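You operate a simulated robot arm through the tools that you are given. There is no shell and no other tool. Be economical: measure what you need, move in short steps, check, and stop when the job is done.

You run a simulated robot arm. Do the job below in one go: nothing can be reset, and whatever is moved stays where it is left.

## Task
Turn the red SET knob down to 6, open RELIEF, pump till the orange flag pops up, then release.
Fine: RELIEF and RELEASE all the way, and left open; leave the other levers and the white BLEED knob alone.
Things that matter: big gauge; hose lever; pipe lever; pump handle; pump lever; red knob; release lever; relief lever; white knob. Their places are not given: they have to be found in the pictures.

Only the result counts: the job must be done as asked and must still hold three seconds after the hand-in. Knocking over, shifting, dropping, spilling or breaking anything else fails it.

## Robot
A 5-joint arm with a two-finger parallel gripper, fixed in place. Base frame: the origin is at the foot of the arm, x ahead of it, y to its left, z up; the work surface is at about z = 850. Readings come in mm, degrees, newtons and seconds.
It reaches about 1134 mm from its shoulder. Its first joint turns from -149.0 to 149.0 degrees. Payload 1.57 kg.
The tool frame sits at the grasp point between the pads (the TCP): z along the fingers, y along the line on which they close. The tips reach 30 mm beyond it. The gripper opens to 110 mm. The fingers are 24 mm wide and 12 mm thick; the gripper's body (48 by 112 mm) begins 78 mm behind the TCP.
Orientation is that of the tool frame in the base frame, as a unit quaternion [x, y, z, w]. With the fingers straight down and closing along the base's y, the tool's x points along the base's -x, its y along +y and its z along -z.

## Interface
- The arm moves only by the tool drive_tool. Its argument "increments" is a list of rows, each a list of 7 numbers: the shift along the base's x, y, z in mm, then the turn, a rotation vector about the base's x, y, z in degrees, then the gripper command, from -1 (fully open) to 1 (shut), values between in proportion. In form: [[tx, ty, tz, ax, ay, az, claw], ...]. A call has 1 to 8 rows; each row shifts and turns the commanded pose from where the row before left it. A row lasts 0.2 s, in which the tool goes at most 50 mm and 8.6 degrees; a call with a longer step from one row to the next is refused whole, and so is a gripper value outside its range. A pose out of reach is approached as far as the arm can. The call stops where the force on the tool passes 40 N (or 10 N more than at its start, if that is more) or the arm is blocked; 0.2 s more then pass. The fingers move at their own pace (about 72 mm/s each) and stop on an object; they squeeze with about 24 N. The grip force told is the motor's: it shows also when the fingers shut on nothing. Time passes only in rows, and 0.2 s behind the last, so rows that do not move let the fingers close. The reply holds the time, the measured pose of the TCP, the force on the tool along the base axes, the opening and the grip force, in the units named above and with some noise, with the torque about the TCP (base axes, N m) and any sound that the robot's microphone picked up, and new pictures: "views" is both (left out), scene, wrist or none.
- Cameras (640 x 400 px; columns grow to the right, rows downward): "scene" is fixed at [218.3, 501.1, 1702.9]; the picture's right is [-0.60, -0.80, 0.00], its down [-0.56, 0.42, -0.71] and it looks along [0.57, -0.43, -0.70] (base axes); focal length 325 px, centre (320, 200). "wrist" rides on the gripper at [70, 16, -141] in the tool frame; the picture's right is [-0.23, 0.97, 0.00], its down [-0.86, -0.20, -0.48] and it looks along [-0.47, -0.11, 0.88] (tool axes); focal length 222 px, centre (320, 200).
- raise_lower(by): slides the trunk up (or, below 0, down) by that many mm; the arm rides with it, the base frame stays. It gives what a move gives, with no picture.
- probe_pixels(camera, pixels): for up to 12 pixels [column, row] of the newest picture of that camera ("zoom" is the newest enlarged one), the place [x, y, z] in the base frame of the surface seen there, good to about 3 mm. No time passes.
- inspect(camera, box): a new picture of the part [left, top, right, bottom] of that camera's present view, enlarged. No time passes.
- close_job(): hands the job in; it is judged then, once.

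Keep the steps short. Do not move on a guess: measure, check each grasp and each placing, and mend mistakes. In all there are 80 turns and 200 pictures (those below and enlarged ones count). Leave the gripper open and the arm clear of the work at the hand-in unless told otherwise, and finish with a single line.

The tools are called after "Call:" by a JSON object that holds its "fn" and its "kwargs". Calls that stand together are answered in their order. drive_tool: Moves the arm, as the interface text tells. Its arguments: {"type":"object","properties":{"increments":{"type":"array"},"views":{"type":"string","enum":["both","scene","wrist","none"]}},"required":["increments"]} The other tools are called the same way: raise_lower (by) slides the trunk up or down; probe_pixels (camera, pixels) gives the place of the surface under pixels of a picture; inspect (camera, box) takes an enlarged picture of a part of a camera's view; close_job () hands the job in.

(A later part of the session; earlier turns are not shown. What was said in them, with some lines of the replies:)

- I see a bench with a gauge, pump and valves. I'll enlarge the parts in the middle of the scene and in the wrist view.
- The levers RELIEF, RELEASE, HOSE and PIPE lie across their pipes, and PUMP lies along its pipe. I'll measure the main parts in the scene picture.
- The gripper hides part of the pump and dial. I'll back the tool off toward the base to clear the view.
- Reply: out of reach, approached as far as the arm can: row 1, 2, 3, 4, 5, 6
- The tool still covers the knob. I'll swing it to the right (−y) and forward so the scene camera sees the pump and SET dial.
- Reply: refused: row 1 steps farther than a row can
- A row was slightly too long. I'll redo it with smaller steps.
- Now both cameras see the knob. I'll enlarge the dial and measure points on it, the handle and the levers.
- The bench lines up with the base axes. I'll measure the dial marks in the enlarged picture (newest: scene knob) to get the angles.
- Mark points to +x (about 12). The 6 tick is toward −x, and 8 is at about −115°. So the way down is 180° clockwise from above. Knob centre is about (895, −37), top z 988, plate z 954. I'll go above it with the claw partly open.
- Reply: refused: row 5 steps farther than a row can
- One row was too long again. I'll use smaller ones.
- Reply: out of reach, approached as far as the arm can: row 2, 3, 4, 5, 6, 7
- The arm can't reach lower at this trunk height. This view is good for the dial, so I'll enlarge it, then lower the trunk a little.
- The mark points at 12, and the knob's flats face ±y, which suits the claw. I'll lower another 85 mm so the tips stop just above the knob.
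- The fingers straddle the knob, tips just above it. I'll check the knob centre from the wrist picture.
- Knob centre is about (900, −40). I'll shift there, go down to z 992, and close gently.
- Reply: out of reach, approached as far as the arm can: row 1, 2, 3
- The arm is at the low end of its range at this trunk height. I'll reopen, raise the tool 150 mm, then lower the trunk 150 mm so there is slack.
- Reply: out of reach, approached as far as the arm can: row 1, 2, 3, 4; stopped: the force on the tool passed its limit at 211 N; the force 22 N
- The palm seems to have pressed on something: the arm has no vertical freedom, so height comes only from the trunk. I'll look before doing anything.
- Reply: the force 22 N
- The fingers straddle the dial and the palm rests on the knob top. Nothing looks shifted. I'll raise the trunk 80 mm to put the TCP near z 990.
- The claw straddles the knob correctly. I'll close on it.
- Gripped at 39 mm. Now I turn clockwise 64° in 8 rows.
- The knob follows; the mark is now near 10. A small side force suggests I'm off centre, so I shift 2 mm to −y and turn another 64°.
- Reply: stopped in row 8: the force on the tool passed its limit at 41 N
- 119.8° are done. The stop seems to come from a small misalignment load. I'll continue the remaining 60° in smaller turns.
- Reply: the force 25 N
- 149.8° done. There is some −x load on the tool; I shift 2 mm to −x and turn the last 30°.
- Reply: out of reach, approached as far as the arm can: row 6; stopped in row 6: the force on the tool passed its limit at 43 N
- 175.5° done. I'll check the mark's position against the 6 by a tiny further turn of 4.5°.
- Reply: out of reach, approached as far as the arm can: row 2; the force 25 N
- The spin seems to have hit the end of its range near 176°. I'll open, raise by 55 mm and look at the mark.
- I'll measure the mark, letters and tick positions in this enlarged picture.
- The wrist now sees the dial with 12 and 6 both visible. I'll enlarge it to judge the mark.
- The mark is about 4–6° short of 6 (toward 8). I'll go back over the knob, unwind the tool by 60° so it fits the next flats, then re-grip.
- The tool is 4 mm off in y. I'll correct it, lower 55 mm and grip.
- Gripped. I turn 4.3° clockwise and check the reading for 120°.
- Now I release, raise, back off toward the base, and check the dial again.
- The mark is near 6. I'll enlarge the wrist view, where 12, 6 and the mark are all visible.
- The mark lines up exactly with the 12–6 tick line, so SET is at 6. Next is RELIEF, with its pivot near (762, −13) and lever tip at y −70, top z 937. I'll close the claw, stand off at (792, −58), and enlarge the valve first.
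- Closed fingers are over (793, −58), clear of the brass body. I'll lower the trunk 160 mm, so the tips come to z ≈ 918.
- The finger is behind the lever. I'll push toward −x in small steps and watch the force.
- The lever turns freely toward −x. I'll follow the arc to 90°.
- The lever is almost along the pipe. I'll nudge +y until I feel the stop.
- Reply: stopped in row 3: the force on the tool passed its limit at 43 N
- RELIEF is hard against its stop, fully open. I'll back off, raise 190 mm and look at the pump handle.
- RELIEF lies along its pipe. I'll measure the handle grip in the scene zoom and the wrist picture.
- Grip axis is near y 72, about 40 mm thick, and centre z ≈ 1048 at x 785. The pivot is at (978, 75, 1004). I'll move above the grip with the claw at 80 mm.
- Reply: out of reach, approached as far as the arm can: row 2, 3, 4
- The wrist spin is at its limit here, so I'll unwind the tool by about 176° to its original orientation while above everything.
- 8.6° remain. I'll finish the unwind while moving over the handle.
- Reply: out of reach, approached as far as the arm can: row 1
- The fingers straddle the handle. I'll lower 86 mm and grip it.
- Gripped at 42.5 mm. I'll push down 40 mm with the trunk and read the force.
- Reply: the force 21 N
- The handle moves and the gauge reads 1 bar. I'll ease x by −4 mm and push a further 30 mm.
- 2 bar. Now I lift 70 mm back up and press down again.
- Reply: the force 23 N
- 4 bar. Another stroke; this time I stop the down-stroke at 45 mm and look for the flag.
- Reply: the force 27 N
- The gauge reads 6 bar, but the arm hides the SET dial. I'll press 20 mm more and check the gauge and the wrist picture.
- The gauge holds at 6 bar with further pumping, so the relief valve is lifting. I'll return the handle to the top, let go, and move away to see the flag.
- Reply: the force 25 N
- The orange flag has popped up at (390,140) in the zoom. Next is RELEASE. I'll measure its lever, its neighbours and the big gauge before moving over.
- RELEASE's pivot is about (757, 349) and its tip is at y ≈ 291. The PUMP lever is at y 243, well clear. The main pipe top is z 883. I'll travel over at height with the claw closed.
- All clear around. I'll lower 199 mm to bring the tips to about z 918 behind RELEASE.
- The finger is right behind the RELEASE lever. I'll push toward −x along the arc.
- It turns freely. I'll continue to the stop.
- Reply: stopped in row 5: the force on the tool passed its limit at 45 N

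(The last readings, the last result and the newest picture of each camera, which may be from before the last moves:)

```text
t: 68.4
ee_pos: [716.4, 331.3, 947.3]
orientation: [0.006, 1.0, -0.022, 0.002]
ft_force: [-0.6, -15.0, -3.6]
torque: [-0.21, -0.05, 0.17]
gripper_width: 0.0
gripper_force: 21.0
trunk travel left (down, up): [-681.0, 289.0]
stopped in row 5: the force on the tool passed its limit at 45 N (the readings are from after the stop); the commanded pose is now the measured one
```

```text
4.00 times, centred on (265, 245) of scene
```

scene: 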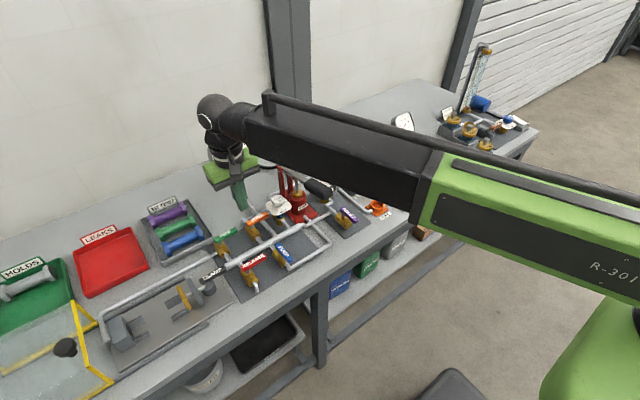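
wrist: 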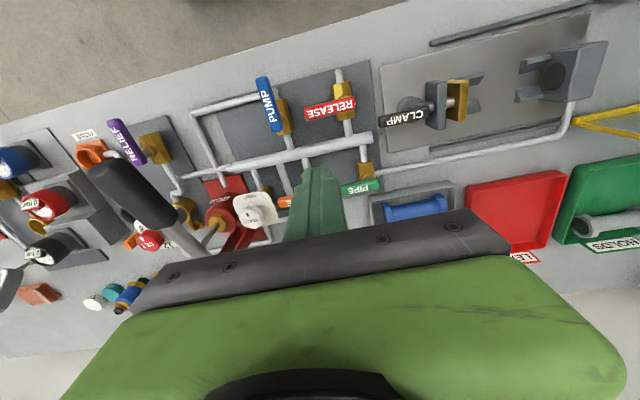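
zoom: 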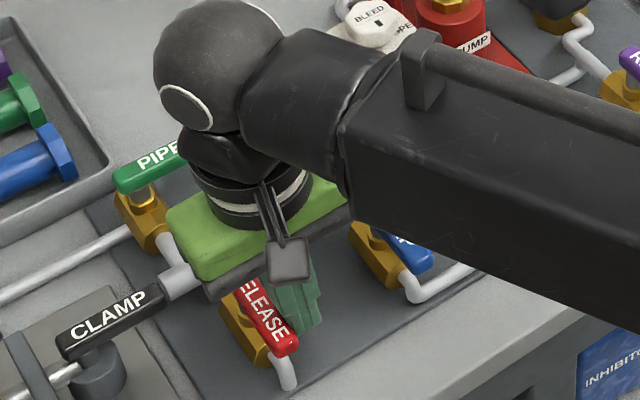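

RELEASE is hard against its stop. I'll back off, raise, open the claw, move aside, and check everything.

Call:
{"fn": "drive_tool", "kwargs": {"increments": [[0, -8, 0, 0, 0, 0, 1], [0, -8, 0, 0, 0, 0, 1]], "views": "none"}}

Call:
{"fn": "raise_lower", "kwargs": {"by": 230}}

Call:
{"fn": "drive_tool", "kwargs": {"increments": [[0, -46, 0, 0, 0, 0, -1], [0, -46, 0, 0, 0, 0, -1], [0, -46, 0, 0, 0, 0, -1], [0, -46, 0, 0, 0, 0, -1], [0, -46, 0, 0, 0, 0, -1], [0, -46, 0, 0, 0, 0, -1], [0, -46, 0, 0, 0, 0, -1], [0, -46, 0, 0, 0, 0, -1]], "views": "none"}}

Call:
{"fn": "drive_tool", "kwargs": {"increments": [[0, -46, 0, 0, 0, 0, -1], [0, -46, 0, 0, 0, 0, -1]]}}

Call:
{"fn": "inspect", "kwargs": {"camera": "scene", "box": [200, 120, 400, 290]}}

Call:
{"fn": "inspect", "kwargs": {"camera": "scene", "box": [205, 195, 325, 295]}}

Call:
{"fn": "inspect", "kwargs": {"camera": "scene", "box": [200, 115, 270, 180]}}

Call:
{"fn": "inspect", "kwargs": {"camera": "scene", "box": [290, 150, 370, 230]}}

```text
t: 69.0
ee_pos: [716.2, 316.9, 947.7]
orientation: [0.005, 1.0, -0.02, 0.002]
ft_force: [-0.3, 0.0, 0.3]
torque: [0.02, 0.03, 0.02]
gripper_width: 0.2
gripper_force: 21.8
trunk travel left (down, up): [-681.0, 289.0]
```

```text
t: 71.4
ee_pos: [717.1, 317.2, 1177.1]
orientation: [0.004, 1.0, -0.02, 0.001]
ft_force: [1.1, 1.2, 0.0]
torque: [0.03, -0.01, -0.02]
gripper_width: 0.0
gripper_force: 20.6
trunk travel left (down, up): [-911.0, 59.0]
```

```text
t: 73.2
ee_pos: [715.6, -53.4, 1177.5]
orientation: [0.004, 1.0, -0.02, 0.002]
ft_force: [0.3, -0.1, 0.5]
torque: [0.03, 0.02, -0.02]
gripper_width: 110.1
gripper_force: 0.0
trunk travel left (down, up): [-911.0, 59.0]
```

```text
t: 73.8
ee_pos: [715.8, -143.3, 1178.0]
orientation: [0.004, 1.0, -0.021, 0.002]
ft_force: [0.3, -0.6, 0.0]
torque: [-0.01, 0.03, 0.02]
gripper_width: 109.8
gripper_force: 0.0
trunk travel left (down, up): [-911.0, 59.0]
```

scene: 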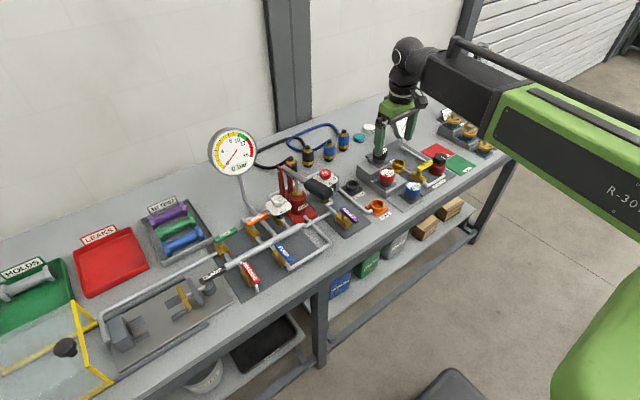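
wrist: 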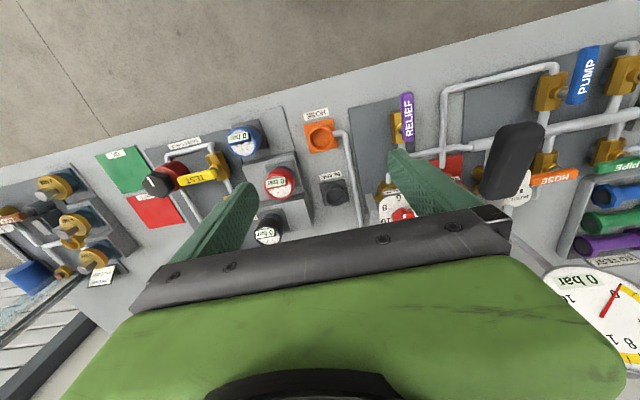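

```text
2.35 times, centred on (300, 205) of scene
```

zoom: 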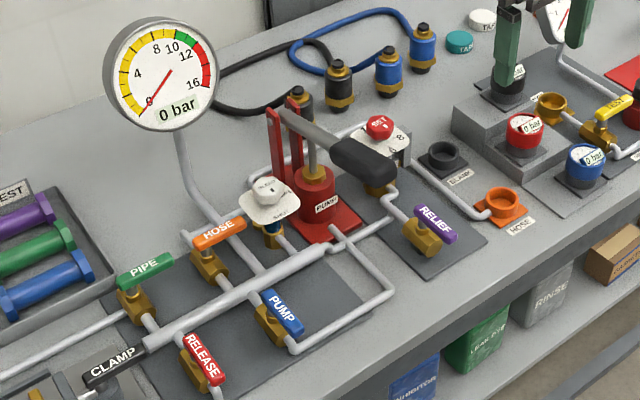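

```text
4.00 times, centred on (265, 245) of scene
```

zoom: 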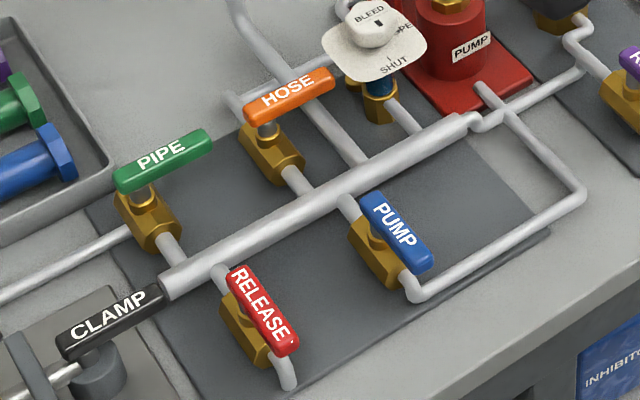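

```text
6.15 times, centred on (235, 148) of scene
```

zoom: 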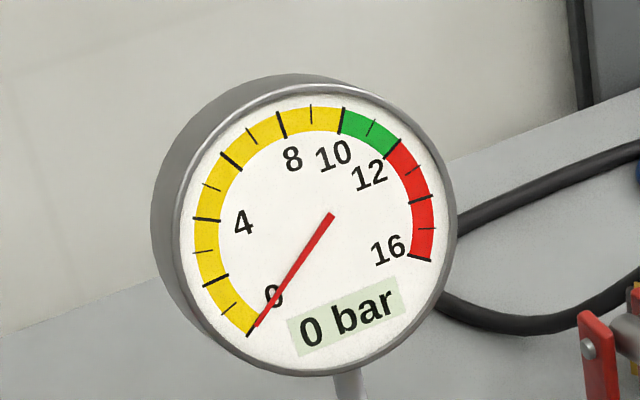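

```text
5.00 times, centred on (330, 190) of scene
```

zoom: 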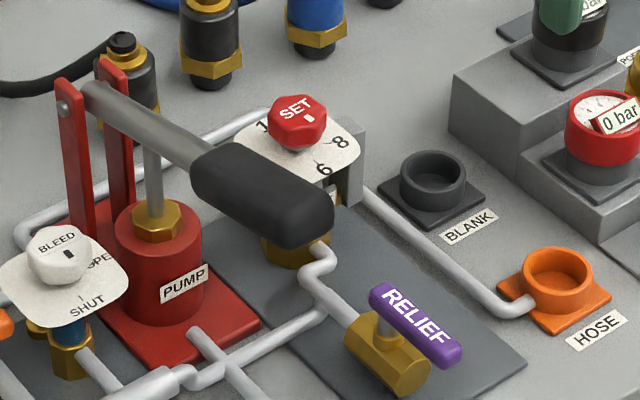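

The gauge reads 0 bar. The flag popped up at 6 bar and dropped after release. SET is at 6, RELIEF and RELEASE are fully open, and PIPE, HOSE, PUMP and BLEED are unchanged. The claw is open and clear, so I hand in.

Call:
{"fn": "close_job", "kwargs": {}}

```text
The job is handed in.
```

The job is handed in: SET is at 6, RELIEF and RELEASE are fully open, the flag popped up at 6 bar, and after release the gauge reads 0 bar.
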